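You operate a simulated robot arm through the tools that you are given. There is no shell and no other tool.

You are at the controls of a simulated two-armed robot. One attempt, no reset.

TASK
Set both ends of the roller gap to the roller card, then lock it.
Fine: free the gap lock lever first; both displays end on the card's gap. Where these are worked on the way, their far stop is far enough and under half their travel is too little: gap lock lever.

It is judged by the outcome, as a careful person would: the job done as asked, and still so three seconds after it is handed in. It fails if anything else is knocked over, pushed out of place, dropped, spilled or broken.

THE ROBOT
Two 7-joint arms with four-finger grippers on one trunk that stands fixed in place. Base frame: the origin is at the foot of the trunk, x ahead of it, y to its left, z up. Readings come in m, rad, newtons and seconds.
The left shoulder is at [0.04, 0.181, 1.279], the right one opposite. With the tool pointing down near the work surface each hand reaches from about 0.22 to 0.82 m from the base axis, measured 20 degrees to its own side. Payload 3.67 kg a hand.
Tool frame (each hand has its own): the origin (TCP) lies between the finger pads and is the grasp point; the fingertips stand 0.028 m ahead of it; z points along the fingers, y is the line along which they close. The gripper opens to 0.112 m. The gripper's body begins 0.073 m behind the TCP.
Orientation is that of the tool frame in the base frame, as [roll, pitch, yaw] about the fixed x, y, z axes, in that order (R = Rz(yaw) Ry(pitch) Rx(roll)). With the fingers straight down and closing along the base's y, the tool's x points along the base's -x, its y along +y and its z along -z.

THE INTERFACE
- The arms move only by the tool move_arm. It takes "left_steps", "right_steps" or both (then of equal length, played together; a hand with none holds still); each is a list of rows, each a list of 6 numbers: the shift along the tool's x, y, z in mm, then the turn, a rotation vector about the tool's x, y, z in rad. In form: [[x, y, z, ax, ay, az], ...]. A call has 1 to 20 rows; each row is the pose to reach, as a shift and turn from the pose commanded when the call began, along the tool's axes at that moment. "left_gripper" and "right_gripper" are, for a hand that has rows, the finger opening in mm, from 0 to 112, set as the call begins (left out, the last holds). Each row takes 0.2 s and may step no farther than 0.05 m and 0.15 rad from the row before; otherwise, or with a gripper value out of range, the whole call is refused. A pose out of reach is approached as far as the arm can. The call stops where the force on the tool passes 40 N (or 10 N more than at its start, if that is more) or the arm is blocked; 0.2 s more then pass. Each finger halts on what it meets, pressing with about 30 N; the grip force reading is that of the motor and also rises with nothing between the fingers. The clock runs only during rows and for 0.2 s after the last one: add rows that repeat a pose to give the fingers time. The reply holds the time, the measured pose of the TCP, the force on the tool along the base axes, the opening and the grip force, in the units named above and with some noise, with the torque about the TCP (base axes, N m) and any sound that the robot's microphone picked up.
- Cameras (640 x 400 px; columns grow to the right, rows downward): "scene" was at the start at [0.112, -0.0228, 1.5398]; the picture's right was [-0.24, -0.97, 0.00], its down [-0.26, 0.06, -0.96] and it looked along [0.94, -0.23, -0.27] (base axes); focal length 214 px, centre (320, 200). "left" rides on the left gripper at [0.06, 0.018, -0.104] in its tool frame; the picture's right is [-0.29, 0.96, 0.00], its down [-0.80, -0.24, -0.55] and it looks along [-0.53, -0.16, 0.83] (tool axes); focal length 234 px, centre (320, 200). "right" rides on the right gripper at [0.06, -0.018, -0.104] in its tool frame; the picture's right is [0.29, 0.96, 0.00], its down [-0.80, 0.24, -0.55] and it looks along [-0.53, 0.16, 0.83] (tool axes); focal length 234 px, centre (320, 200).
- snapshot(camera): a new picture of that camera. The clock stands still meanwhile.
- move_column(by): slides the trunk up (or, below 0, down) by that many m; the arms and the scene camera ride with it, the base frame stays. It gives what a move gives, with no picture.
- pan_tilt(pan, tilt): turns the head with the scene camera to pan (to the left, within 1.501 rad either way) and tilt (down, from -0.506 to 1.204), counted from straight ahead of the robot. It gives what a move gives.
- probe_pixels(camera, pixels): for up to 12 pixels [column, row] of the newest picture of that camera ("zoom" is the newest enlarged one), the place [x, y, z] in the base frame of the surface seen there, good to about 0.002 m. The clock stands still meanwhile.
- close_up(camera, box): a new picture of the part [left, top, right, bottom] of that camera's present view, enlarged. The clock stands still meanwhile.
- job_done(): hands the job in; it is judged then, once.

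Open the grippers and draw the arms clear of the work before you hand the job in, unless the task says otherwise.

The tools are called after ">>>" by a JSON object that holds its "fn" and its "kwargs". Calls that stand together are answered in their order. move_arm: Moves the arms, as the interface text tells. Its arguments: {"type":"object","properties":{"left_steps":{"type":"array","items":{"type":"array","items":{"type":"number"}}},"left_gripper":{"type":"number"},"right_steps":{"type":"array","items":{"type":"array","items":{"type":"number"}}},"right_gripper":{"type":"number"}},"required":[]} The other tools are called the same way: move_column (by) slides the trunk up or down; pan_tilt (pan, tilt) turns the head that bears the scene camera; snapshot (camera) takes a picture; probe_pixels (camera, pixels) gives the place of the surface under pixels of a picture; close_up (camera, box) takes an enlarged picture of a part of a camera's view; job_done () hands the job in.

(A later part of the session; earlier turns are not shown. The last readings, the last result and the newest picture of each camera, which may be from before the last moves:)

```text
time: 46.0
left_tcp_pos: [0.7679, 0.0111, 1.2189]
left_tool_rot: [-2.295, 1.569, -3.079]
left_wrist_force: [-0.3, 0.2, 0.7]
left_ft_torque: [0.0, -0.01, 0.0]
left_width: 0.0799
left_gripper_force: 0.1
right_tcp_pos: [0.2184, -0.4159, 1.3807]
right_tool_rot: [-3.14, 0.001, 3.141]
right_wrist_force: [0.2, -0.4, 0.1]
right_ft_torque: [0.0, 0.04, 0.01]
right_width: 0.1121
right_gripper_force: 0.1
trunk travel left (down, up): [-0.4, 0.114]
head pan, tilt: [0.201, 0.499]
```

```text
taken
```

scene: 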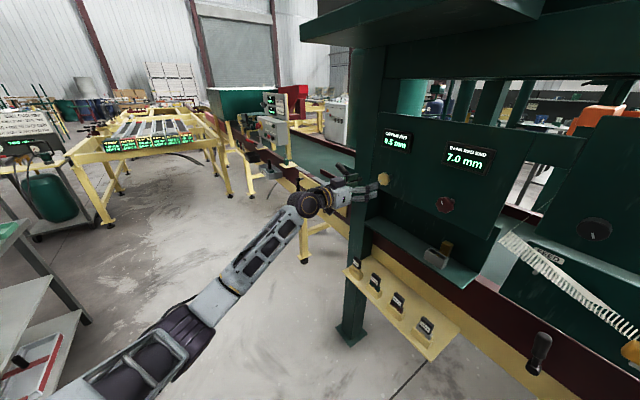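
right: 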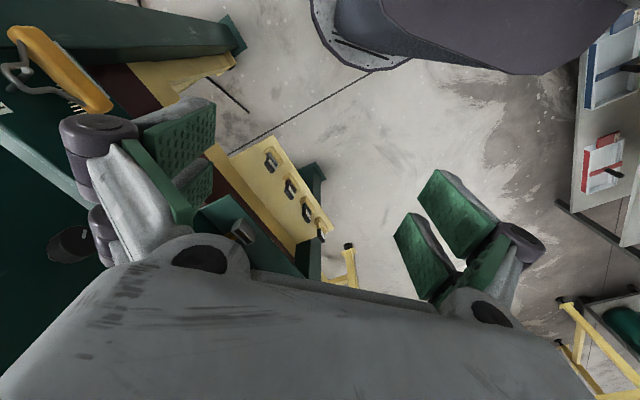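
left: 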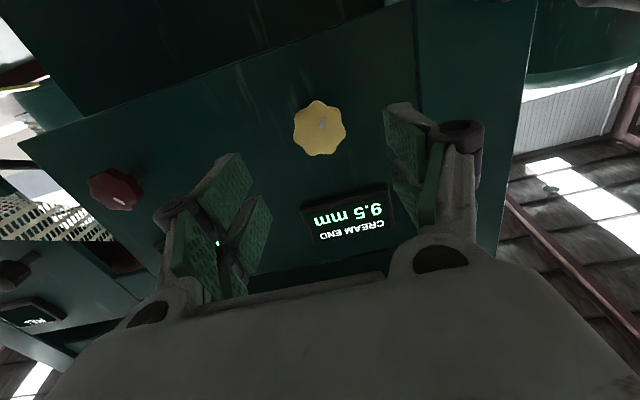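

Cream reads 9.5 mm. I slide the left hand 214 mm along the panel to the red knob.

>>> {"fn": "move_arm", "kwargs": {"left_steps": [[0, -43, 0, 0, 0, 0], [0, -86, 0, 0, 0, 0], [0, -129, 0, 0, 0, 0], [0, -172, 0, 0, 0, 0], [0, -214, 0, 0, 0, 0], [0, -214, 0, 0, 0, 0]]}}

>>> {"fn": "snapshot", "kwargs": {"camera": "left"}}

>>> {"fn": "snapshot", "kwargs": {"camera": "scene"}}

```text
time: 47.4
left_tcp_pos: [0.619, -0.1415, 1.2211]
left_tool_rot: [-1.776, 1.568, -2.559]
left_wrist_force: [0.3, -0.5, -0.5]
left_ft_torque: [0.02, -0.02, -0.02]
left_width: 0.0799
left_gripper_force: 0.2
right_tcp_pos: [0.2192, -0.4146, 1.3815]
right_tool_rot: [-3.141, 0.004, -3.141]
right_wrist_force: [0.6, 0.0, -0.3]
right_ft_torque: [-0.02, 0.02, -0.01]
right_width: 0.1121
right_gripper_force: 0.0
trunk travel left (down, up): [-0.4, 0.114]
head pan, tilt: [0.201, 0.499]
```

```text
taken
```

left: 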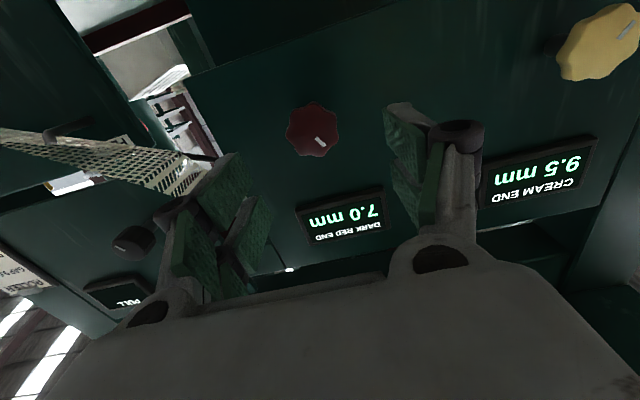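

```text
taken
```

scene: 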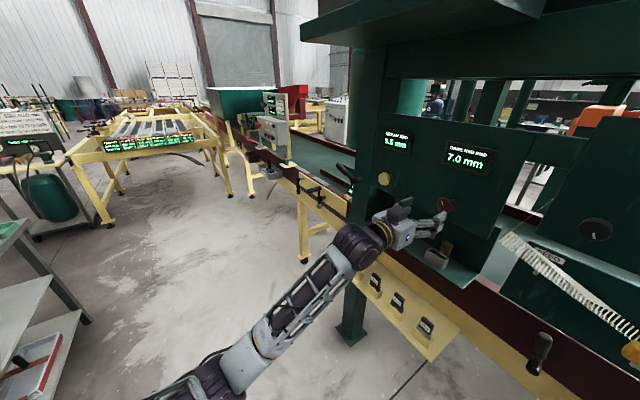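

The red knob shows at (313,129); compared with the cream view it needs about 6 mm to the right. I probe it to confirm.

>>> {"fn": "probe_pixels", "kwargs": {"camera": "left", "pixels": [[313, 130], [290, 130], [335, 130], [313, 106], [313, 153], [302, 120], [324, 140]]}}

>>> {"fn": "close_up", "kwargs": {"camera": "left", "box": [265, 90, 365, 170]}}

```text
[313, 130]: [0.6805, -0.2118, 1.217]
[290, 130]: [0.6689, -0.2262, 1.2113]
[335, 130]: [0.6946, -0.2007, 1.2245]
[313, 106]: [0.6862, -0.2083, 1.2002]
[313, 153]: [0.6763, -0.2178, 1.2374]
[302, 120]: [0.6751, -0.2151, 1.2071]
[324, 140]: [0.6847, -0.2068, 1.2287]
```

```text
5.00 times, centred on (315, 130) of left
```

zoom: 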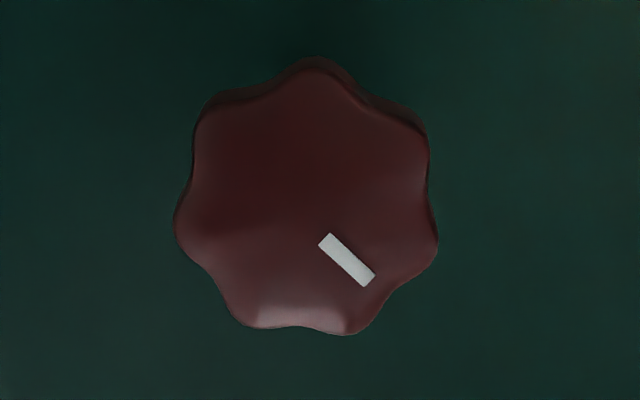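

Confirmed: knob centre u≈0.331, z≈1.2195. I shift 6.5 mm right, 1 mm down and advance 98 mm.

>>> {"fn": "move_arm", "kwargs": {"left_steps": [[1, -6.5, 0, 0, 0, 0], [1, -6.5, 33, 0, 0, 0], [1, -6.5, 66, 0, 0, 0], [1, -6.5, 98, 0, 0, 0], [1, -6.5, 98, 0, 0, 0]]}}

>>> {"fn": "snapshot", "kwargs": {"camera": "left"}}

```text
time: 48.5
left_tcp_pos: [0.6789, -0.2151, 1.2183]
left_tool_rot: [-1.701, 1.569, -2.485]
left_wrist_force: [0.2, -0.4, -0.4]
left_ft_torque: [0.0, -0.03, 0.02]
left_width: 0.0801
left_gripper_force: 0.0
right_tcp_pos: [0.2193, -0.4153, 1.381]
right_tool_rot: [3.141, 0.001, 3.139]
right_wrist_force: [1.2, 0.3, -0.1]
right_ft_torque: [-0.02, 0.02, -0.01]
right_width: 0.1123
right_gripper_force: 0.0
trunk travel left (down, up): [-0.4, 0.114]
head pan, tilt: [0.201, 0.499]
```

```text
taken
```

left: 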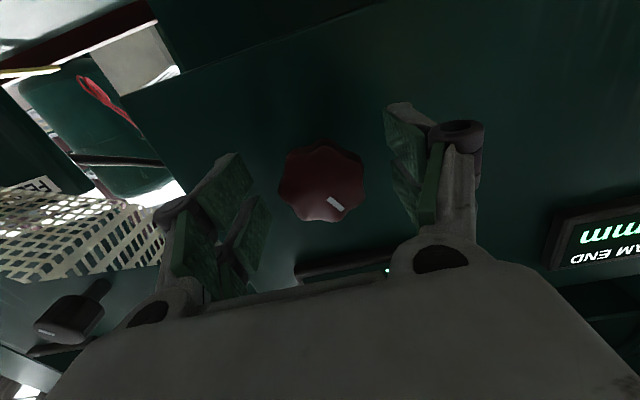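

The knob appears at (322,183), within 1–2 mm of centre. I make that small shift and close on it.

>>> {"fn": "move_arm", "kwargs": {"left_steps": [[-1, 1, 3, 0, 0, 0], [-1, 1, 3, 0, 0, 0]]}}

>>> {"fn": "move_arm", "kwargs": {"left_steps": [[0, 0, 0, 0, 0, 0], [0, 0, 0, 0, 0, 0], [0, 0, 0, 0, 0, 0]], "left_gripper": 25}}

>>> {"fn": "snapshot", "kwargs": {"camera": "left"}}

>>> {"fn": "close_up", "kwargs": {"camera": "scene", "box": [360, 110, 520, 230]}}

```text
time: 49.1
left_tcp_pos: [0.6837, -0.2156, 1.2203]
left_tool_rot: [-1.83, 1.57, -2.616]
left_wrist_force: [-0.1, 0.6, -0.3]
left_ft_torque: [-0.01, 0.01, 0.01]
left_width: 0.0799
left_gripper_force: 0.1
right_tcp_pos: [0.2183, -0.4155, 1.381]
right_tool_rot: [-3.142, 0.001, 3.139]
right_wrist_force: [0.8, 0.1, -0.2]
right_ft_torque: [0.0, -0.01, 0.0]
right_width: 0.1119
right_gripper_force: 0.0
trunk travel left (down, up): [-0.4, 0.114]
head pan, tilt: [0.201, 0.499]
```

```text
time: 50.0
left_tcp_pos: [0.6839, -0.2168, 1.2206]
left_tool_rot: [-1.981, 1.569, -2.769]
left_wrist_force: [0.5, -0.3, -0.9]
left_ft_torque: [-0.03, -0.04, -0.11]
left_width: 0.0421
left_gripper_force: 45.1
right_tcp_pos: [0.2181, -0.4163, 1.3806]
right_tool_rot: [-3.141, 0.003, 3.14]
right_wrist_force: [-0.1, -0.5, 0.8]
right_ft_torque: [-0.01, 0.0, -0.04]
right_width: 0.1119
right_gripper_force: 0.0
trunk travel left (down, up): [-0.4, 0.114]
head pan, tilt: [0.201, 0.499]
```

```text
taken
```

left: 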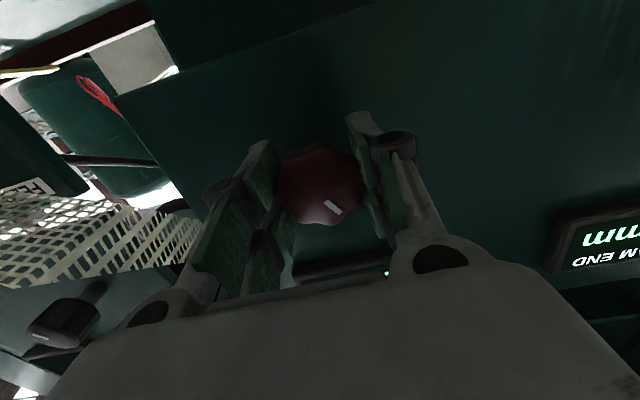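

```text
3.33 times, centred on (440, 170) of scene
```

zoom: 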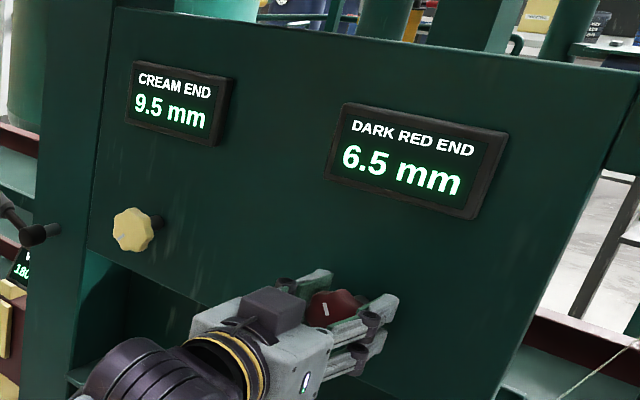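

Good grip with almost no side force; the red end reads 6.5 after the grip settled it. I turn counter-clockwise 1.2 rad and read.

>>> {"fn": "move_arm", "kwargs": {"left_steps": [[0, 0, 0, 0, 0, -0.12], [0, 0, 0, 0, 0, -0.24], [0, 0, 0, 0, 0, -0.36], [0, 0, 0, 0, 0, -0.48], [0, 0, 0, 0, 0, -0.6], [0, 0, 0, 0, 0, -0.72], [0, 0, 0, 0, 0, -0.84], [0, 0, 0, 0, 0, -0.96], [0, 0, 0, 0, 0, -1.08], [0, 0, 0, 0, 0, -1.2], [0, 0, 0, 0, 0, -1.2]]}}

>>> {"fn": "close_up", "kwargs": {"camera": "scene", "box": [360, 110, 520, 230]}}

```text
time: 51.3
left_tcp_pos: [0.6836, -0.2165, 1.2201]
left_tool_rot: [-1.577, 0.961, -2.367]
left_wrist_force: [-9.4, -35.8, 4.0]
left_ft_torque: [0.31, 0.26, 0.41]
left_width: 0.0421
left_gripper_force: 45.3
right_tcp_pos: [0.2211, -0.4185, 1.379]
right_tool_rot: [3.137, 0.001, -3.141]
right_wrist_force: [0.6, 0.2, -0.3]
right_ft_torque: [-0.02, 0.07, 0.0]
right_width: 0.1116
right_gripper_force: 0.1
trunk travel left (down, up): [-0.4, 0.114]
head pan, tilt: [0.201, 0.499]
stopped in row 6 (left hand): the force on the tool passed its limit at 48 N (the readings are from after the stop); the commanded pose is now the measured one
```

```text
3.33 times, centred on (440, 170) of scene
```

zoom: 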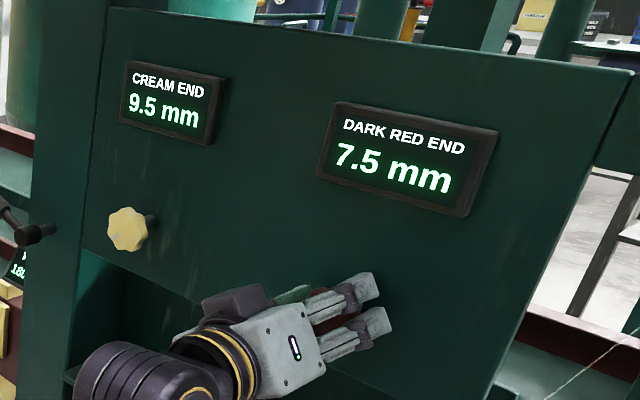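

The turn stopped at 48 N with the red end at 7.5 mm; something loads the arm along −y. I look at the arm and hand before continuing.

>>> {"fn": "snapshot", "kwargs": {"camera": "scene"}}

>>> {"fn": "snapshot", "kwargs": {"camera": "left"}}

>>> {"fn": "snapshot", "kwargs": {"camera": "right"}}

```text
taken
```

scene: 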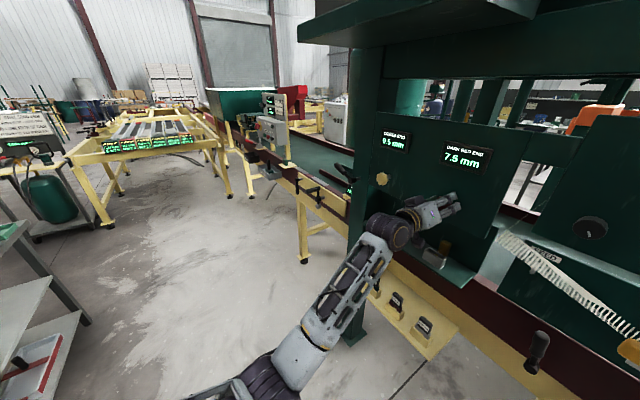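

```text
taken
```

left: 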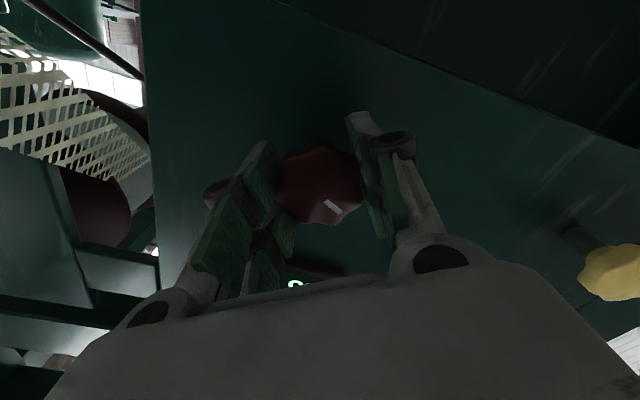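

```text
taken
```

right: 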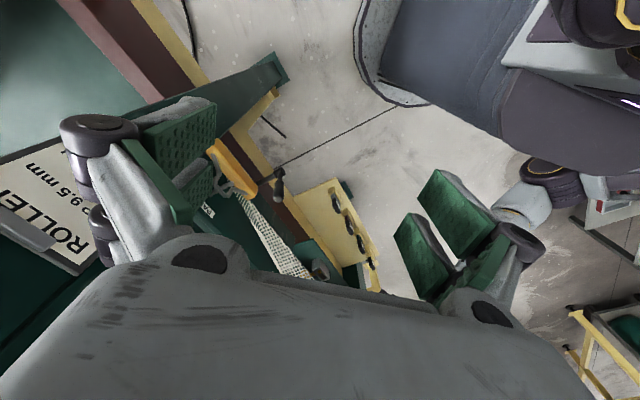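

The elbow has swung inward while rolling. I hold still a moment to see whether the load persists.

>>> {"fn": "move_arm", "kwargs": {"left_steps": [[0, 0, 0, 0, 0, 0], [0, 0, 0, 0, 0, 0]]}}

>>> {"fn": "close_up", "kwargs": {"camera": "scene", "box": [360, 110, 520, 230]}}

```text
time: 51.9
left_tcp_pos: [0.6843, -0.2168, 1.2198]
left_tool_rot: [-1.579, 0.964, -2.362]
left_wrist_force: [-7.0, -40.3, 9.4]
left_ft_torque: [0.31, 0.32, -0.62]
left_width: 0.0417
left_gripper_force: 45.2
right_tcp_pos: [0.2175, -0.4217, 1.3787]
right_tool_rot: [3.137, 0.004, 3.14]
right_wrist_force: [0.1, 0.7, 0.0]
right_ft_torque: [0.0, 0.02, 0.02]
right_width: 0.1119
right_gripper_force: 0.2
trunk travel left (down, up): [-0.4, 0.114]
head pan, tilt: [0.201, 0.499]
```

```text
3.33 times, centred on (440, 170) of scene
```

zoom: 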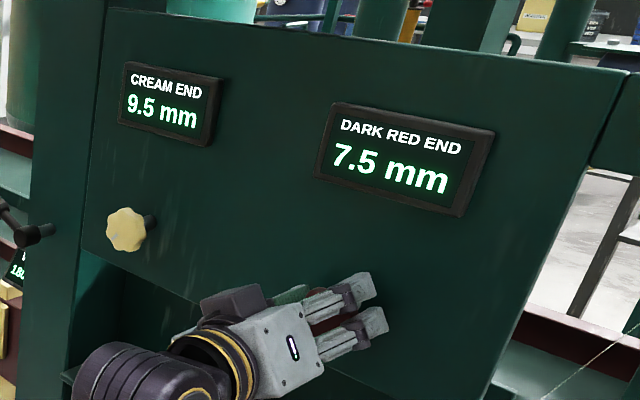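

The left arm presses against the robot's own trunk here (the view and right hand shifted), giving a steady 40 N. I release the knob and back off to sort out the arm posture.

>>> {"fn": "move_arm", "kwargs": {"left_steps": [[0, 0, 0, 0, 0, 0], [0, 0, 0, 0, 0, 0], [0, 0, 0, 0, 0, 0]], "left_gripper": 90}}

>>> {"fn": "snapshot", "kwargs": {"camera": "left"}}

```text
time: 52.7
left_tcp_pos: [0.687, -0.2083, 1.2167]
left_tool_rot: [-1.58, 0.96, -2.355]
left_wrist_force: [-0.3, -0.4, -1.0]
left_ft_torque: [0.0, -0.04, 0.04]
left_width: 0.0899
left_gripper_force: 0.0
right_tcp_pos: [0.2185, -0.4164, 1.3808]
right_tool_rot: [-3.14, 0.002, 3.14]
right_wrist_force: [-0.4, -0.2, 0.1]
right_ft_torque: [-0.01, 0.01, 0.04]
right_width: 0.112
right_gripper_force: 0.1
trunk travel left (down, up): [-0.4, 0.114]
head pan, tilt: [0.201, 0.499]
```

```text
taken
```

left: 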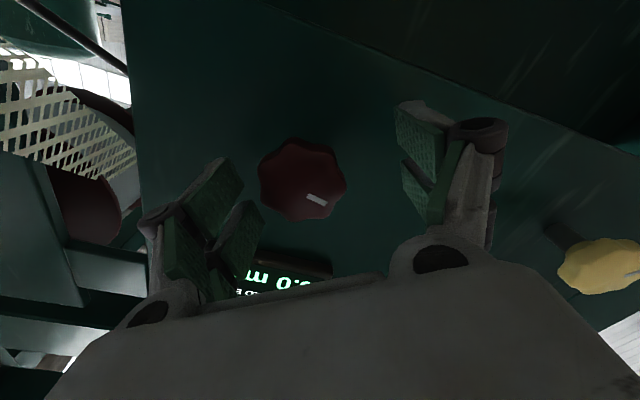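

The load vanished on release, so it was the knob resisting a hand offset rather than a collision. I back off 100 mm and look at the display and posture.

>>> {"fn": "move_arm", "kwargs": {"left_steps": [[0, 0, -30, 0, 0, 0], [0, 0, -65, 0, 0, 0], [0, 0, -100, 0, 0, 0], [0, 0, -100, 0, 0, 0]]}}

>>> {"fn": "close_up", "kwargs": {"camera": "scene", "box": [360, 110, 520, 230]}}

>>> {"fn": "snapshot", "kwargs": {"camera": "scene"}}

```text
time: 53.7
left_tcp_pos: [0.6143, -0.1392, 1.2204]
left_tool_rot: [-1.576, 0.958, -2.356]
left_wrist_force: [-0.4, 0.7, 0.2]
left_ft_torque: [0.04, -0.02, 0.0]
left_width: 0.09
left_gripper_force: 0.1
right_tcp_pos: [0.22, -0.4158, 1.38]
right_tool_rot: [3.139, 0.003, -3.142]
right_wrist_force: [0.8, -0.6, -1.5]
right_ft_torque: [0.02, 0.01, -0.02]
right_width: 0.1121
right_gripper_force: 0.1
trunk travel left (down, up): [-0.4, 0.114]
head pan, tilt: [0.201, 0.499]
```

```text
3.33 times, centred on (440, 170) of scene
```

zoom: 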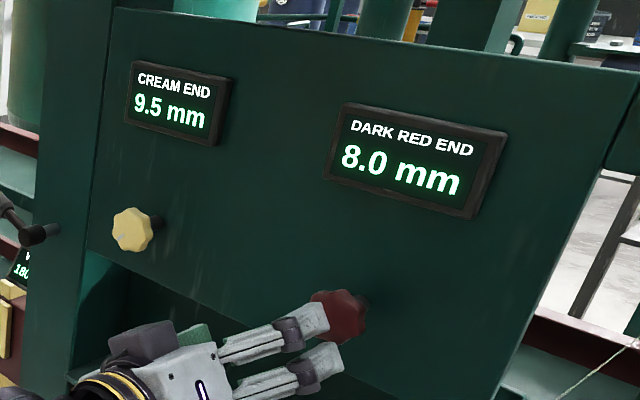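

```text
taken
```

scene: 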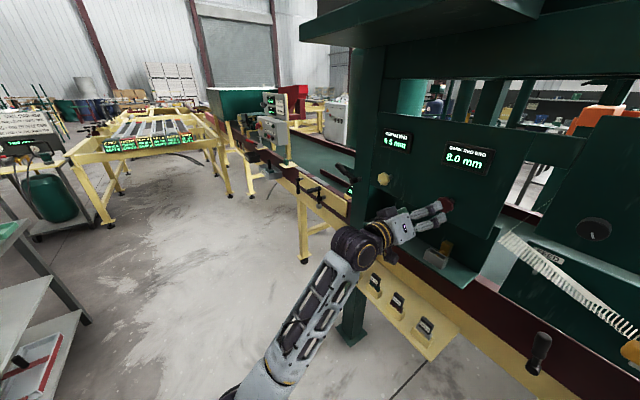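

The red end reads 8.0 mm, needing about 1.05 rad more counter-clockwise. I roll the free hand clockwise by 1.4 rad so that the next turn stays in the comfortable range.

>>> {"fn": "move_arm", "kwargs": {"left_steps": [[0, 0, 0, 0, 0, 0.14], [0, 0, 0, 0, 0, 0.28], [0, 0, 0, 0, 0, 0.42], [0, 0, 0, 0, 0, 0.56], [0, 0, 0, 0, 0, 0.7], [0, 0, 0, 0, 0, 0.84], [0, 0, 0, 0, 0, 0.98], [0, 0, 0, 0, 0, 1.12], [0, 0, 0, 0, 0, 1.26], [0, 0, 0, 0, 0, 1.4], [0, 0, 0, 0, 0, 1.4]]}}

>>> {"fn": "snapshot", "kwargs": {"camera": "scene"}}

>>> {"fn": "snapshot", "kwargs": {"camera": "left"}}

```text
time: 56.1
left_tcp_pos: [0.616, -0.1384, 1.2191]
left_tool_rot: [1.577, 0.782, 0.793]
left_wrist_force: [-0.7, 0.4, -1.0]
left_ft_torque: [0.0, 0.0, 0.02]
left_width: 0.0901
left_gripper_force: 0.0
right_tcp_pos: [0.2185, -0.416, 1.3817]
right_tool_rot: [-3.141, 0.001, 3.141]
right_wrist_force: [0.4, -0.4, -0.1]
right_ft_torque: [-0.01, -0.02, 0.02]
right_width: 0.1119
right_gripper_force: 0.0
trunk travel left (down, up): [-0.4, 0.114]
head pan, tilt: [0.201, 0.499]
```

```text
taken
```

scene: 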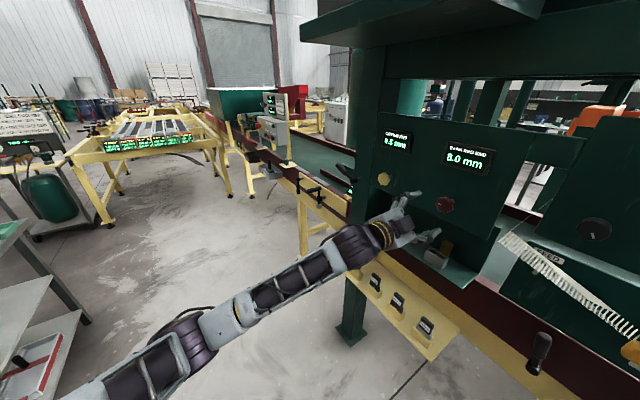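

```text
taken
```

left: 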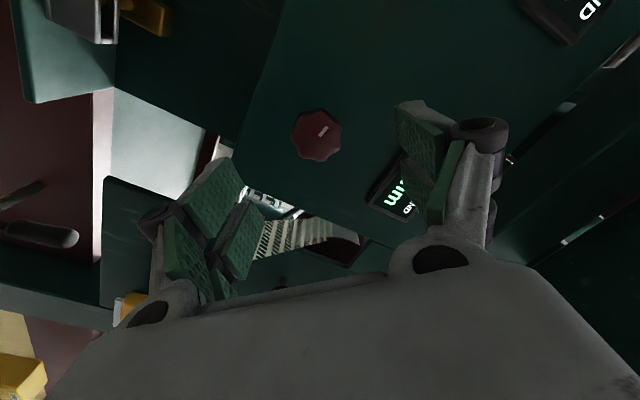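

The elbow is now out to the left and the hand rolled +0.79 rad. Knob at (316,135) implies a shift of (-5.7,-4.7) mm in the tool frame; I apply it and advance 103 mm.

>>> {"fn": "move_arm", "kwargs": {"left_steps": [[-5.7, -4.7, 0, 0, 0, 0], [-5.7, -4.7, 35, 0, 0, 0], [-5.7, -4.7, 70, 0, 0, 0], [-5.7, -4.7, 102, 0, 0, 0], [-5.7, -4.7, 102, 0, 0, 0]], "left_gripper": 80}}

>>> {"fn": "snapshot", "kwargs": {"camera": "left"}}

```text
time: 57.3
left_tcp_pos: [0.6857, -0.216, 1.2214]
left_tool_rot: [1.574, 0.785, 0.793]
left_wrist_force: [-0.6, -0.7, -0.2]
left_ft_torque: [0.02, 0.03, -0.02]
left_width: 0.08
left_gripper_force: 0.1
right_tcp_pos: [0.2193, -0.414, 1.3794]
right_tool_rot: [3.14, 0.003, -3.141]
right_wrist_force: [-0.1, 0.0, -0.1]
right_ft_torque: [-0.02, -0.03, -0.01]
right_width: 0.1119
right_gripper_force: 0.0
trunk travel left (down, up): [-0.4, 0.114]
head pan, tilt: [0.201, 0.499]
```

```text
taken
```

left: 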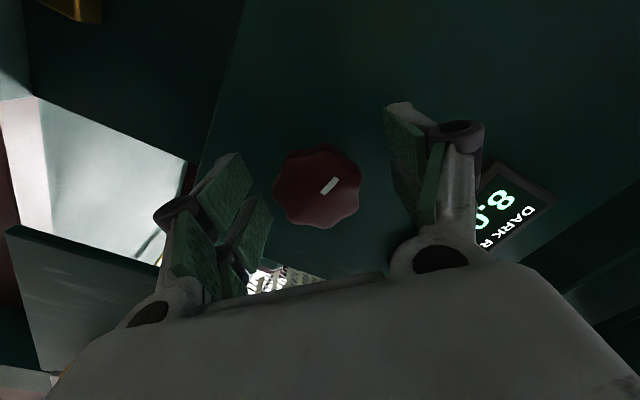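

The knob shows at (317,187), so I shift another (-3,-2) mm in the tool frame and close.

>>> {"fn": "move_arm", "kwargs": {"left_steps": [[-3, -2.2, 0, 0, 0, 0], [-3, -2.2, 0, 0, 0, 0]]}}

>>> {"fn": "move_arm", "kwargs": {"left_steps": [[0, 0, 0, 0, 0, 0], [0, 0, 0, 0, 0, 0], [0, 0, 0, 0, 0, 0]], "left_gripper": 25}}

>>> {"fn": "snapshot", "kwargs": {"camera": "left"}}

>>> {"fn": "close_up", "kwargs": {"camera": "scene", "box": [360, 110, 520, 230]}}

```text
time: 57.9
left_tcp_pos: [0.6824, -0.2177, 1.22]
left_tool_rot: [1.575, 0.786, 0.793]
left_wrist_force: [0.6, 0.0, 0.2]
left_ft_torque: [0.02, 0.02, -0.01]
left_width: 0.08
left_gripper_force: 0.1
right_tcp_pos: [0.2185, -0.4146, 1.3805]
right_tool_rot: [-3.141, 0.001, -3.14]
right_wrist_force: [0.5, 0.9, -0.6]
right_ft_torque: [-0.01, 0.01, -0.03]
right_width: 0.1119
right_gripper_force: 0.0
trunk travel left (down, up): [-0.4, 0.114]
head pan, tilt: [0.201, 0.499]
```

```text
time: 58.7
left_tcp_pos: [0.6825, -0.2176, 1.2217]
left_tool_rot: [1.573, 0.783, 0.794]
left_wrist_force: [3.6, -0.8, 4.7]
left_ft_torque: [0.07, 0.04, 0.3]
left_width: 0.0428
left_gripper_force: 44.9
right_tcp_pos: [0.2194, -0.4151, 1.3799]
right_tool_rot: [-3.14, 0.002, 3.14]
right_wrist_force: [-0.1, 1.1, -0.3]
right_ft_torque: [0.0, 0.0, 0.03]
right_width: 0.1119
right_gripper_force: 0.1
trunk travel left (down, up): [-0.4, 0.114]
head pan, tilt: [0.201, 0.499]
```

```text
taken
```

left: 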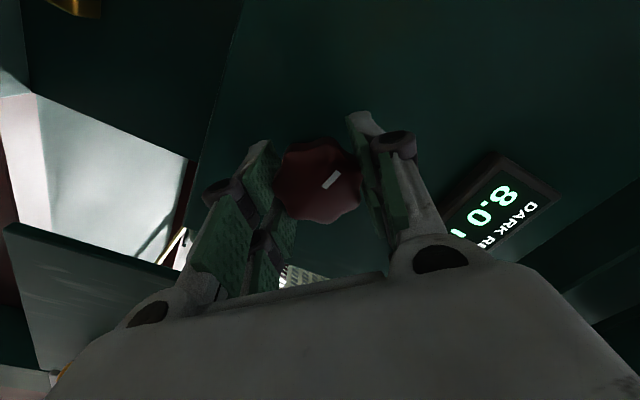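

```text
3.33 times, centred on (440, 170) of scene
```

zoom: 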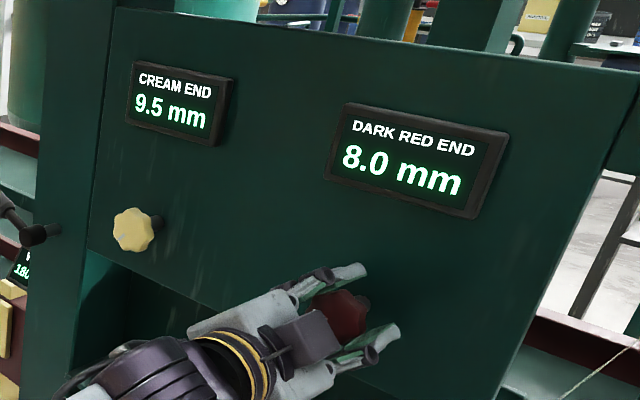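

Red still 8.0, light side force. I turn counter-clockwise slowly, 0.6 rad in 0.075 steps.

>>> {"fn": "move_arm", "kwargs": {"left_steps": [[0, 0, 0, 0, 0, -0.075], [0, 0, 0, 0, 0, -0.15], [0, 0, 0, 0, 0, -0.225], [0, 0, 0, 0, 0, -0.3], [0, 0, 0, 0, 0, -0.375], [0, 0, 0, 0, 0, -0.45], [0, 0, 0, 0, 0, -0.525], [0, 0, 0, 0, 0, -0.6], [0, 0, 0, 0, 0, -0.6]]}}

>>> {"fn": "close_up", "kwargs": {"camera": "scene", "box": [360, 110, 520, 230]}}

```text
time: 60.4
left_tcp_pos: [0.6834, -0.2173, 1.2223]
left_tool_rot: [1.563, 1.327, 0.786]
left_wrist_force: [12.6, -2.3, 3.0]
left_ft_torque: [-0.09, -0.15, -0.42]
left_width: 0.0425
left_gripper_force: 44.5
right_tcp_pos: [0.2204, -0.4161, 1.38]
right_tool_rot: [3.14, 0.002, -3.141]
right_wrist_force: [0.6, 0.8, 0.1]
right_ft_torque: [0.03, -0.05, -0.01]
right_width: 0.112
right_gripper_force: 0.0
trunk travel left (down, up): [-0.4, 0.114]
head pan, tilt: [0.201, 0.499]
stopped in row 8 (left hand): the force on the tool passed its limit at 41 N (the readings are from after the stop); the commanded pose is now the measured one
```

```text
3.33 times, centred on (440, 170) of scene
```

zoom: 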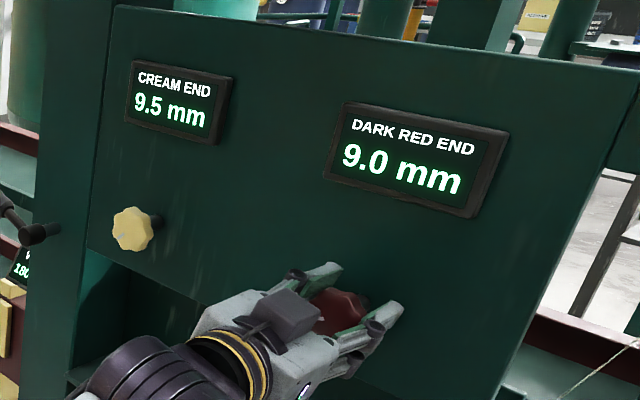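

Red reads 9.0 mm; the hand strained briefly. I continue more slowly, 0.2 rad in 0.025 steps.

>>> {"fn": "move_arm", "kwargs": {"left_steps": [[0, 0, 0, 0, 0, -0.025], [0, 0, 0, 0, 0, -0.05], [0, 0, 0, 0, 0, -0.075], [0, 0, 0, 0, 0, -0.1], [0, 0, 0, 0, 0, -0.125], [0, 0, 0, 0, 0, -0.15], [0, 0, 0, 0, 0, -0.175], [0, 0, 0, 0, 0, -0.2], [0, 0, 0, 0, 0, -0.2]]}}

>>> {"fn": "close_up", "kwargs": {"camera": "scene", "box": [360, 110, 520, 230]}}

>>> {"fn": "snapshot", "kwargs": {"camera": "left"}}

```text
time: 62.4
left_tcp_pos: [0.6839, -0.2163, 1.2233]
left_tool_rot: [1.499, 1.53, 0.719]
left_wrist_force: [19.7, -1.8, 9.7]
left_ft_torque: [-0.4, -0.44, 0.34]
left_width: 0.0424
left_gripper_force: 45.1
right_tcp_pos: [0.2216, -0.415, 1.3801]
right_tool_rot: [3.141, 0.001, 3.14]
right_wrist_force: [-0.5, 0.0, 0.9]
right_ft_torque: [0.01, -0.01, 0.02]
right_width: 0.1117
right_gripper_force: 0.1
trunk travel left (down, up): [-0.4, 0.114]
head pan, tilt: [0.201, 0.499]
```

```text
3.33 times, centred on (440, 170) of scene
```

zoom: 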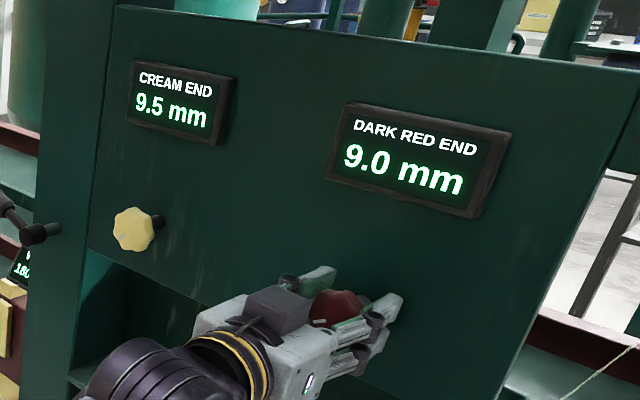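

```text
taken
```

left: 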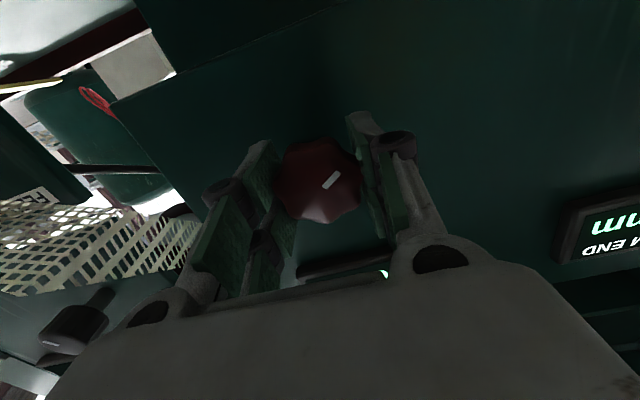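

Still 9.0 mm, with about 20 N of strain. I ease the hand position by (-1.2,+1.5,+2) mm to relieve it while turning a further 0.15 rad.

>>> {"fn": "move_arm", "kwargs": {"left_steps": [[-0.6, 0.8, 1, 0, 0, 0], [-1.2, 1.5, 2, 0, 0, -0.025], [-1.2, 1.5, 2, 0, 0, -0.05], [-1.2, 1.5, 2, 0, 0, -0.075], [-1.2, 1.5, 2, 0, 0, -0.1], [-1.2, 1.5, 2, 0, 0, -0.125], [-1.2, 1.5, 2, 0, 0, -0.15], [-1.2, 1.5, 2, 0, 0, -0.15]]}}

>>> {"fn": "close_up", "kwargs": {"camera": "scene", "box": [360, 110, 520, 230]}}

```text
time: 64.2
left_tcp_pos: [0.6833, -0.2174, 1.2219]
left_tool_rot: [-1.579, 1.461, -2.359]
left_wrist_force: [-6.4, 9.8, -13.9]
left_ft_torque: [-0.23, -0.26, -0.04]
left_width: 0.0424
left_gripper_force: 44.9
right_tcp_pos: [0.2194, -0.413, 1.3813]
right_tool_rot: [3.14, 0.002, -3.14]
right_wrist_force: [-0.5, 0.0, -1.2]
right_ft_torque: [0.0, 0.0, -0.01]
right_width: 0.1119
right_gripper_force: 0.1
trunk travel left (down, up): [-0.4, 0.114]
head pan, tilt: [0.201, 0.499]
```

```text
3.33 times, centred on (440, 170) of scene
```

zoom: 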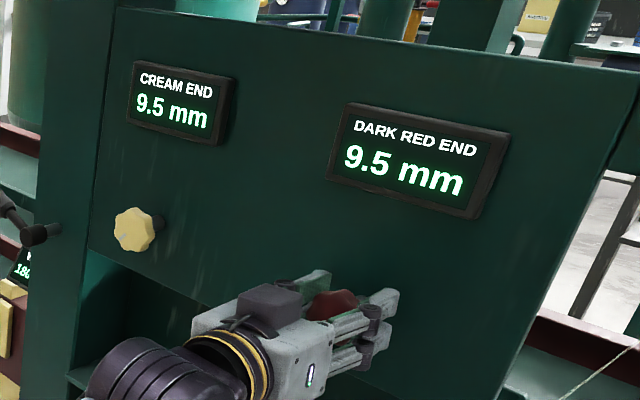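

Red reads 9.5 mm. I turn 0.1 rad more toward the middle of the band while easing the hand 1.5 mm down and 1.3 mm back to remove strain.

>>> {"fn": "move_arm", "kwargs": {"left_steps": [[0.8, -0.2, -0.7, 0, 0, -0.025], [1.5, -0.3, -1.3, 0, 0, -0.05], [1.5, -0.3, -1.3, 0, 0, -0.075], [1.5, -0.3, -1.3, 0, 0, -0.1], [1.5, -0.3, -1.3, 0, 0, -0.1]]}}

>>> {"fn": "close_up", "kwargs": {"camera": "scene", "box": [360, 110, 520, 230]}}

```text
time: 65.4
left_tcp_pos: [0.6848, -0.2167, 1.2236]
left_tool_rot: [-1.559, 1.36, -2.335]
left_wrist_force: [4.7, 4.9, -7.6]
left_ft_torque: [0.29, 0.26, 0.19]
left_width: 0.0423
left_gripper_force: 45.2
right_tcp_pos: [0.2209, -0.4142, 1.38]
right_tool_rot: [-3.141, 0.0, 3.141]
right_wrist_force: [-0.3, 0.3, -0.2]
right_ft_torque: [0.01, 0.02, -0.02]
right_width: 0.112
right_gripper_force: 0.1
trunk travel left (down, up): [-0.4, 0.114]
head pan, tilt: [0.201, 0.499]
```

```text
3.33 times, centred on (440, 170) of scene
```

zoom: 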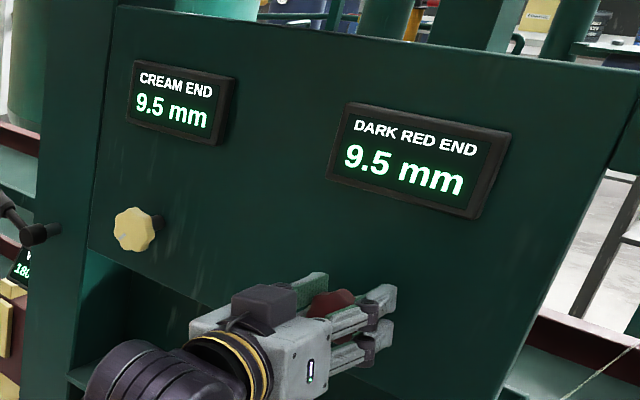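

Still 9.5 mm. I relieve the remaining ~9 N with a sub-millimetre shift, then will open the fingers.

>>> {"fn": "move_arm", "kwargs": {"left_steps": [[0.9, 0.8, 0, 0, 0, 0], [0.9, 0.8, 0, 0, 0, 0]]}}

```text
time: 66.0
left_tcp_pos: [0.6839, -0.2181, 1.222]
left_tool_rot: [-1.549, 1.36, -2.328]
left_wrist_force: [7.6, 3.7, -1.3]
left_ft_torque: [0.43, 0.41, 0.11]
left_width: 0.0424
left_gripper_force: 44.8
right_tcp_pos: [0.2217, -0.4155, 1.3811]
right_tool_rot: [-3.141, 0.001, 3.141]
right_wrist_force: [0.0, 0.0, 1.3]
right_ft_torque: [0.02, 0.02, -0.01]
right_width: 0.1122
right_gripper_force: 0.1
trunk travel left (down, up): [-0.4, 0.114]
head pan, tilt: [0.201, 0.499]
```

The vertical strain is gone, about 8 N along the panel remains. I shift 1 mm more and then open the fingers in place.

>>> {"fn": "move_arm", "kwargs": {"left_steps": [[0, 1, 0, 0, 0, 0], [0, 1, 0, 0, 0, 0]]}}

>>> {"fn": "move_arm", "kwargs": {"left_steps": [[0, 0, 0, 0, 0, 0], [0, 0, 0, 0, 0, 0], [0, 0, 0, 0, 0, 0]], "left_gripper": 80}}

>>> {"fn": "close_up", "kwargs": {"camera": "scene", "box": [360, 110, 520, 230]}}

>>> {"fn": "snapshot", "kwargs": {"camera": "left"}}

```text
time: 66.6
left_tcp_pos: [0.6845, -0.2163, 1.2229]
left_tool_rot: [-1.55, 1.363, -2.33]
left_wrist_force: [8.6, 0.8, 1.5]
left_ft_torque: [-0.51, -0.53, 0.25]
left_width: 0.0423
left_gripper_force: 45.2
right_tcp_pos: [0.2205, -0.4144, 1.3807]
right_tool_rot: [3.141, 0.001, -3.141]
right_wrist_force: [-0.2, 0.4, 0.4]
right_ft_torque: [0.03, -0.01, 0.02]
right_width: 0.1119
right_gripper_force: 0.2
trunk travel left (down, up): [-0.4, 0.114]
head pan, tilt: [0.201, 0.499]
```

```text
time: 67.4
left_tcp_pos: [0.6831, -0.2171, 1.2227]
left_tool_rot: [-1.556, 1.363, -2.336]
left_wrist_force: [-0.1, 0.4, 0.6]
left_ft_torque: [-0.03, 0.0, 0.02]
left_width: 0.0801
left_gripper_force: 0.1
right_tcp_pos: [0.2191, -0.4154, 1.3806]
right_tool_rot: [3.14, 0.001, 3.141]
right_wrist_force: [0.1, 0.2, -0.9]
right_ft_torque: [0.02, -0.02, 0.03]
right_width: 0.1119
right_gripper_force: 0.1
trunk travel left (down, up): [-0.4, 0.114]
head pan, tilt: [0.201, 0.499]
```

```text
3.33 times, centred on (440, 170) of scene
```

zoom: 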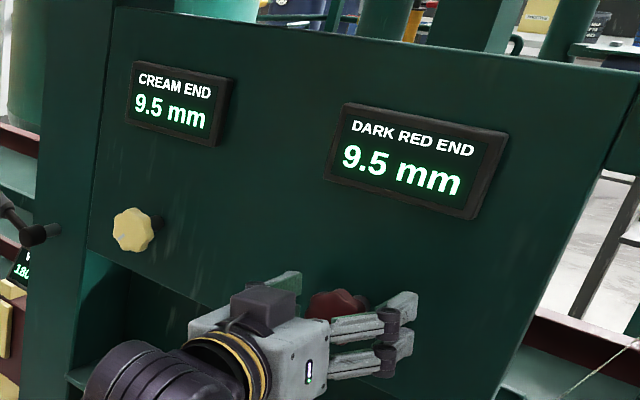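

```text
taken
```

left: 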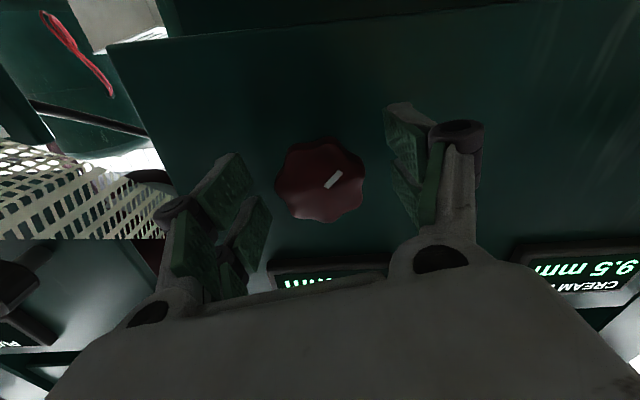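

Both ends read 9.5 mm with the hand off the red knob. I retreat 110 mm, then travel left and turn the closed hand to the lever, below and before its grip.

>>> {"fn": "move_arm", "kwargs": {"left_steps": [[0, 0, -37, 0, 0, 0], [0, 0, -74, 0, 0, 0], [0, 0, -110, 0, 0, 0], [0, 0, -110, 0, 0, 0]]}}

>>> {"fn": "close_up", "kwargs": {"camera": "scene", "box": [360, 110, 520, 230]}}

```text
time: 68.4
left_tcp_pos: [0.6043, -0.1388, 1.2228]
left_tool_rot: [-1.562, 1.363, -2.34]
left_wrist_force: [0.6, -0.3, -0.2]
left_ft_torque: [-0.04, -0.04, -0.02]
left_width: 0.0799
left_gripper_force: 0.0
right_tcp_pos: [0.2193, -0.4165, 1.381]
right_tool_rot: [3.141, 0.0, 3.141]
right_wrist_force: [0.4, 0.6, -0.2]
right_ft_torque: [0.03, 0.02, -0.01]
right_width: 0.1121
right_gripper_force: 0.0
trunk travel left (down, up): [-0.4, 0.114]
head pan, tilt: [0.201, 0.499]
```

```text
3.33 times, centred on (440, 170) of scene
```

zoom: 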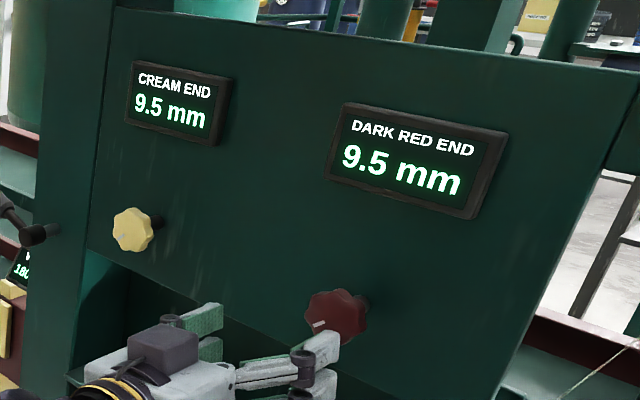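

Both displays hold 9.5 mm. Now I carry the hand left along the panel to a point before and below the lever grip, closing the fingers.

>>> {"fn": "move_arm", "kwargs": {"left_steps": [[-1, 43.7, 2.1, -0.0531, -0.0052, 0.0227], [-2.1, 87.4, 4.2, -0.1063, -0.0104, 0.0454], [-3.1, 131.1, 6.3, -0.1594, -0.0156, 0.0682], [-4.1, 174.8, 8.4, -0.2125, -0.0208, 0.0909], [-5.2, 218.6, 10.6, -0.2657, -0.026, 0.1136], [-6.2, 262.3, 12.7, -0.3188, -0.0312, 0.1363], [-7.2, 306, 14.8, -0.3719, -0.0364, 0.1591], [-8.3, 349.7, 16.9, -0.4251, -0.0416, 0.1818], [-9.3, 393.4, 19, -0.4782, -0.0468, 0.2045], [-9.3, 393.4, 19, -0.4782, -0.0468, 0.2045]], "left_gripper": 0}}

>>> {"fn": "snapshot", "kwargs": {"camera": "left"}}

>>> {"fn": "snapshot", "kwargs": {"camera": "scene"}}

```text
time: 70.6
left_tcp_pos: [0.8902, 0.1246, 1.1503]
left_tool_rot: [1.212, 1.569, 0.913]
left_wrist_force: [0.2, -1.0, -0.4]
left_ft_torque: [-0.02, 0.0, 0.03]
left_width: 0.0002
left_gripper_force: 30.2
right_tcp_pos: [0.2185, -0.4155, 1.3807]
right_tool_rot: [3.141, 0.001, -3.141]
right_wrist_force: [-0.2, -0.1, 0.3]
right_ft_torque: [-0.03, -0.01, 0.0]
right_width: 0.1119
right_gripper_force: 0.1
trunk travel left (down, up): [-0.4, 0.114]
head pan, tilt: [0.201, 0.499]
```

```text
taken
```

left: 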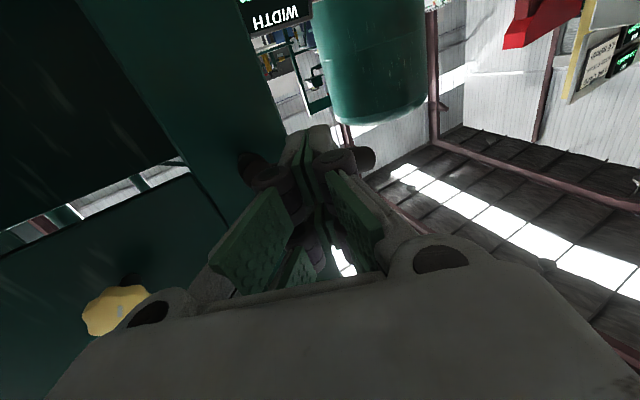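

```text
taken
```

scene: 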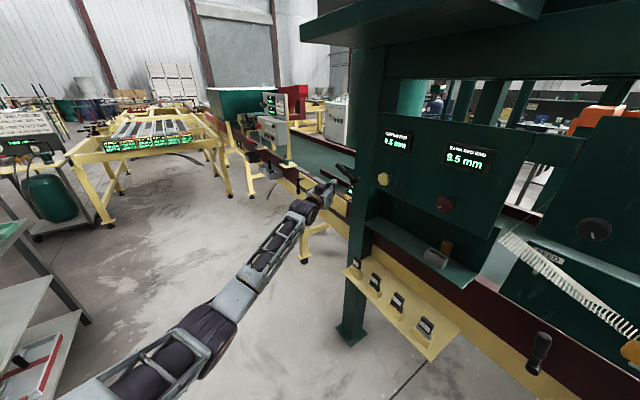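

The poker is in place just below the lever grip (grip end at (365,158), hub at (250,165), behind the finger tips). I zoom from the head camera to verify height.

>>> {"fn": "close_up", "kwargs": {"camera": "scene", "box": [300, 140, 400, 220]}}

>>> {"fn": "probe_pixels", "kwargs": {"camera": "left", "pixels": [[246, 163], [366, 158], [375, 158], [318, 130], [300, 135], [322, 152], [280, 172]]}}

```text
5.00 times, centred on (350, 180) of scene
```

zoom: 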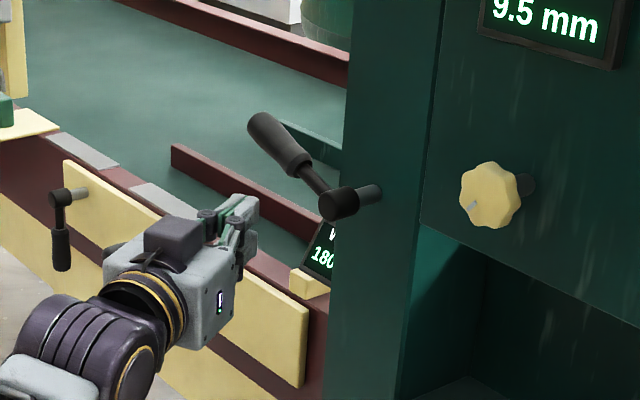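

```text
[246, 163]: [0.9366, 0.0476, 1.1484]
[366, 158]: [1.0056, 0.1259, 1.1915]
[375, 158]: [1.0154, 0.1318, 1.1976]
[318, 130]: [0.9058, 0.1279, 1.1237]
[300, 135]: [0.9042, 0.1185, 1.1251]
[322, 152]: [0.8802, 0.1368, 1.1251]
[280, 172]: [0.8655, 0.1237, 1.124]
```

The fingers are taller than assumed (underside probes 26 mm below the TCP), so I must approach lower. I check the yellow block/display near scene (348,196) for clearance.

>>> {"fn": "probe_pixels", "kwargs": {"camera": "scene", "pixels": [[348, 196], [346, 198], [351, 190], [350, 186], [340, 170], [345, 174], [338, 164], [354, 180], [336, 190], [333, 182]]}}

>>> {"fn": "probe_pixels", "kwargs": {"camera": "zoom", "pixels": [[338, 205], [315, 178], [285, 150], [265, 125], [240, 205], [245, 235], [310, 280], [325, 255], [370, 195]]}}

```text
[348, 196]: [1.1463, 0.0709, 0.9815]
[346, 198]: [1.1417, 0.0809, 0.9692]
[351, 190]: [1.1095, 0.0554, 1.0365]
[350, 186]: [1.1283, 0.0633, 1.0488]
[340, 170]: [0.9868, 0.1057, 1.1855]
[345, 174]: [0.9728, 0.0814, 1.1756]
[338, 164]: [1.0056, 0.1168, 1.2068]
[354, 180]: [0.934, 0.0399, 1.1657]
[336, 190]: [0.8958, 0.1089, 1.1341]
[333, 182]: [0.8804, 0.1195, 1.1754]
```

```text
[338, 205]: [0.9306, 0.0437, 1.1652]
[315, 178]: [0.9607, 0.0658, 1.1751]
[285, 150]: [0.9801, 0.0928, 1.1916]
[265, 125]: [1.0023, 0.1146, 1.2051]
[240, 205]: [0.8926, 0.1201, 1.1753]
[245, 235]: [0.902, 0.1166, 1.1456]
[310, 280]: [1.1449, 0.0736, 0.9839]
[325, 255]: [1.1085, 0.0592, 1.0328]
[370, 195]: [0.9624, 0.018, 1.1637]
```

The block is well beyond (x≥1.11, z≤1.05). I drop the poker 11 mm, shift 8 mm left, and slide in 82 mm beneath the leaning grip.

>>> {"fn": "move_arm", "kwargs": {"left_steps": [[11.3, 8.3, 0, 0, 0, 0], [11.3, 8.3, 30, 0, 0, 0], [11.3, 8.3, 58, 0, 0, 0], [11.3, 8.3, 81.8, 0, 0, 0]]}}

>>> {"fn": "close_up", "kwargs": {"camera": "scene", "box": [300, 140, 400, 220]}}

>>> {"fn": "snapshot", "kwargs": {"camera": "left"}}

```text
time: 71.6
left_tcp_pos: [0.97, 0.1074, 1.1362]
left_tool_rot: [2.015, 1.568, 1.716]
left_wrist_force: [-0.3, 0.2, -0.4]
left_ft_torque: [0.02, -0.05, -0.04]
left_width: 0.0
left_gripper_force: 30.0
right_tcp_pos: [0.2201, -0.4152, 1.3805]
right_tool_rot: [3.141, 0.002, 3.142]
right_wrist_force: [-1.2, -0.9, 0.8]
right_ft_torque: [0.01, 0.0, 0.04]
right_width: 0.112
right_gripper_force: 0.1
trunk travel left (down, up): [-0.4, 0.114]
head pan, tilt: [0.201, 0.499]
```

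```text
5.00 times, centred on (350, 180) of scene
```

zoom: 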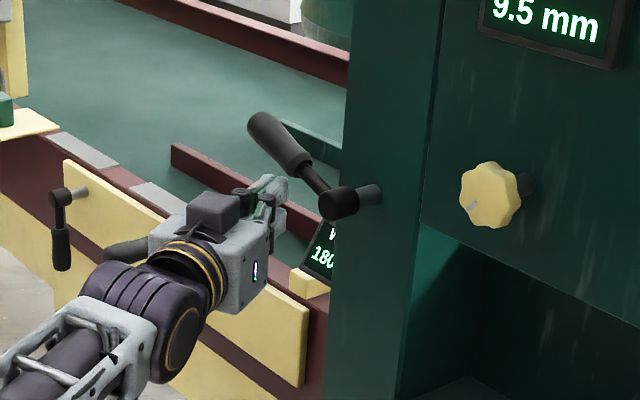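

```text
taken
```

left: 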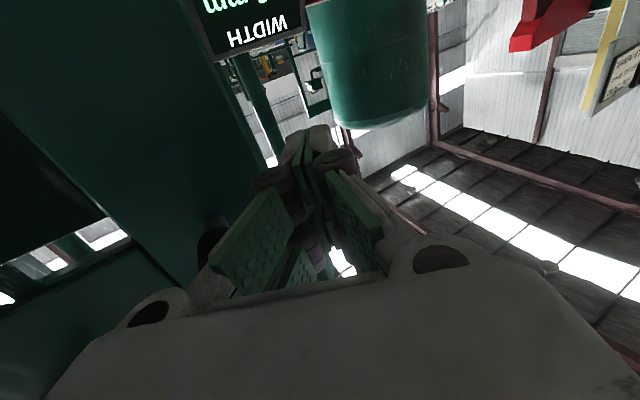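

The poker is beneath the grip with no contact. I now lift it, pushing the lever up toward upright, first to roughly half way.

>>> {"fn": "move_arm", "kwargs": {"left_steps": [[-6, -2.6, 0, 0, 0, 0], [-12, -5.2, 0, 0, 0, 0], [-21.5, -3.5, -1.1, 0, 0, 0], [-31.1, -1.7, -2.2, 0, 0, 0], [-41.7, -2.5, -3.8, 0, 0, 0], [-52.3, -3.2, -5.3, 0, 0, 0]]}}

>>> {"fn": "close_up", "kwargs": {"camera": "scene", "box": [300, 140, 400, 220]}}

>>> {"fn": "snapshot", "kwargs": {"camera": "left"}}

```text
time: 73.0
left_tcp_pos: [0.9664, 0.1063, 1.1895]
left_tool_rot: [-0.475, 1.571, -0.775]
left_wrist_force: [-0.8, 0.7, -1.1]
left_ft_torque: [0.02, 0.0, -0.01]
left_width: 0.0001
left_gripper_force: 30.5
right_tcp_pos: [0.2181, -0.4155, 1.3794]
right_tool_rot: [3.141, 0.002, -3.141]
right_wrist_force: [0.5, 0.1, -0.3]
right_ft_torque: [0.03, -0.02, -0.02]
right_width: 0.1122
right_gripper_force: 0.1
trunk travel left (down, up): [-0.4, 0.114]
head pan, tilt: [0.201, 0.499]
```

```text
5.00 times, centred on (350, 180) of scene
```

zoom: 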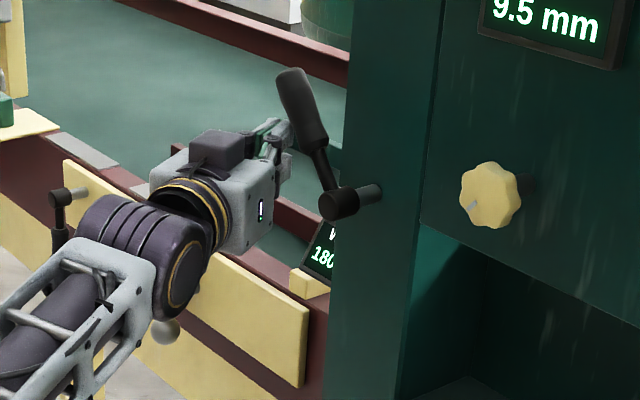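

```text
taken
```

left: 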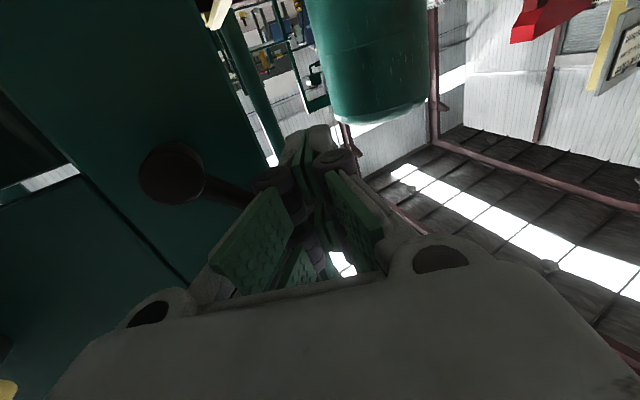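

The lever rose to about 30° from upright. I continue pushing it right to the upright stop.

>>> {"fn": "move_arm", "kwargs": {"left_steps": [[-10, -4.4, -2.6, 0, 0, 0], [-20, -8.8, -5.2, 0, 0, 0], [-28.3, -16.2, -8.5, 0, 0, 0], [-36.6, -23.6, -11.8, 0, 0, 0], [-41.7, -33.2, -15.7, 0, 0, 0], [-46.7, -42.8, -19.6, 0, 0, 0]]}}

>>> {"fn": "close_up", "kwargs": {"camera": "scene", "box": [300, 140, 400, 220]}}

>>> {"fn": "snapshot", "kwargs": {"camera": "left"}}

```text
time: 74.4
left_tcp_pos: [0.9376, 0.0727, 1.2336]
left_tool_rot: [-2.742, 1.569, -3.04]
left_wrist_force: [4.7, 6.6, -3.4]
left_ft_torque: [0.14, -0.05, 0.15]
left_width: 0.0
left_gripper_force: 30.0
right_tcp_pos: [0.2213, -0.4126, 1.3811]
right_tool_rot: [-3.139, 0.0, -3.141]
right_wrist_force: [0.0, -0.7, 0.3]
right_ft_torque: [-0.03, 0.01, 0.01]
right_width: 0.1118
right_gripper_force: 0.0
trunk travel left (down, up): [-0.4, 0.114]
head pan, tilt: [0.201, 0.499]
```

```text
5.00 times, centred on (350, 180) of scene
```

zoom: 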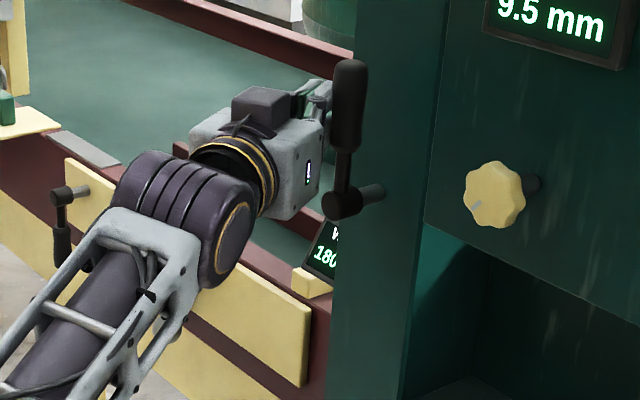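

```text
taken
```

left: 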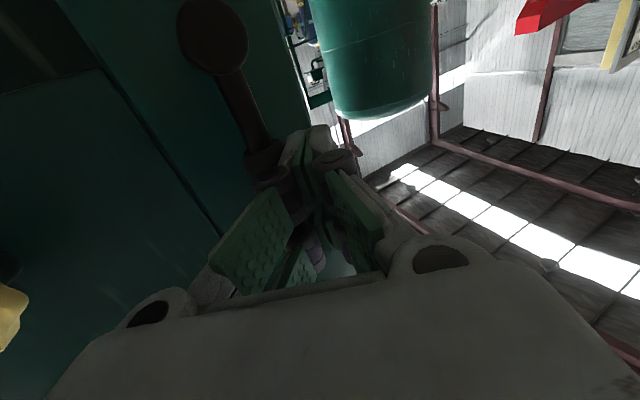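

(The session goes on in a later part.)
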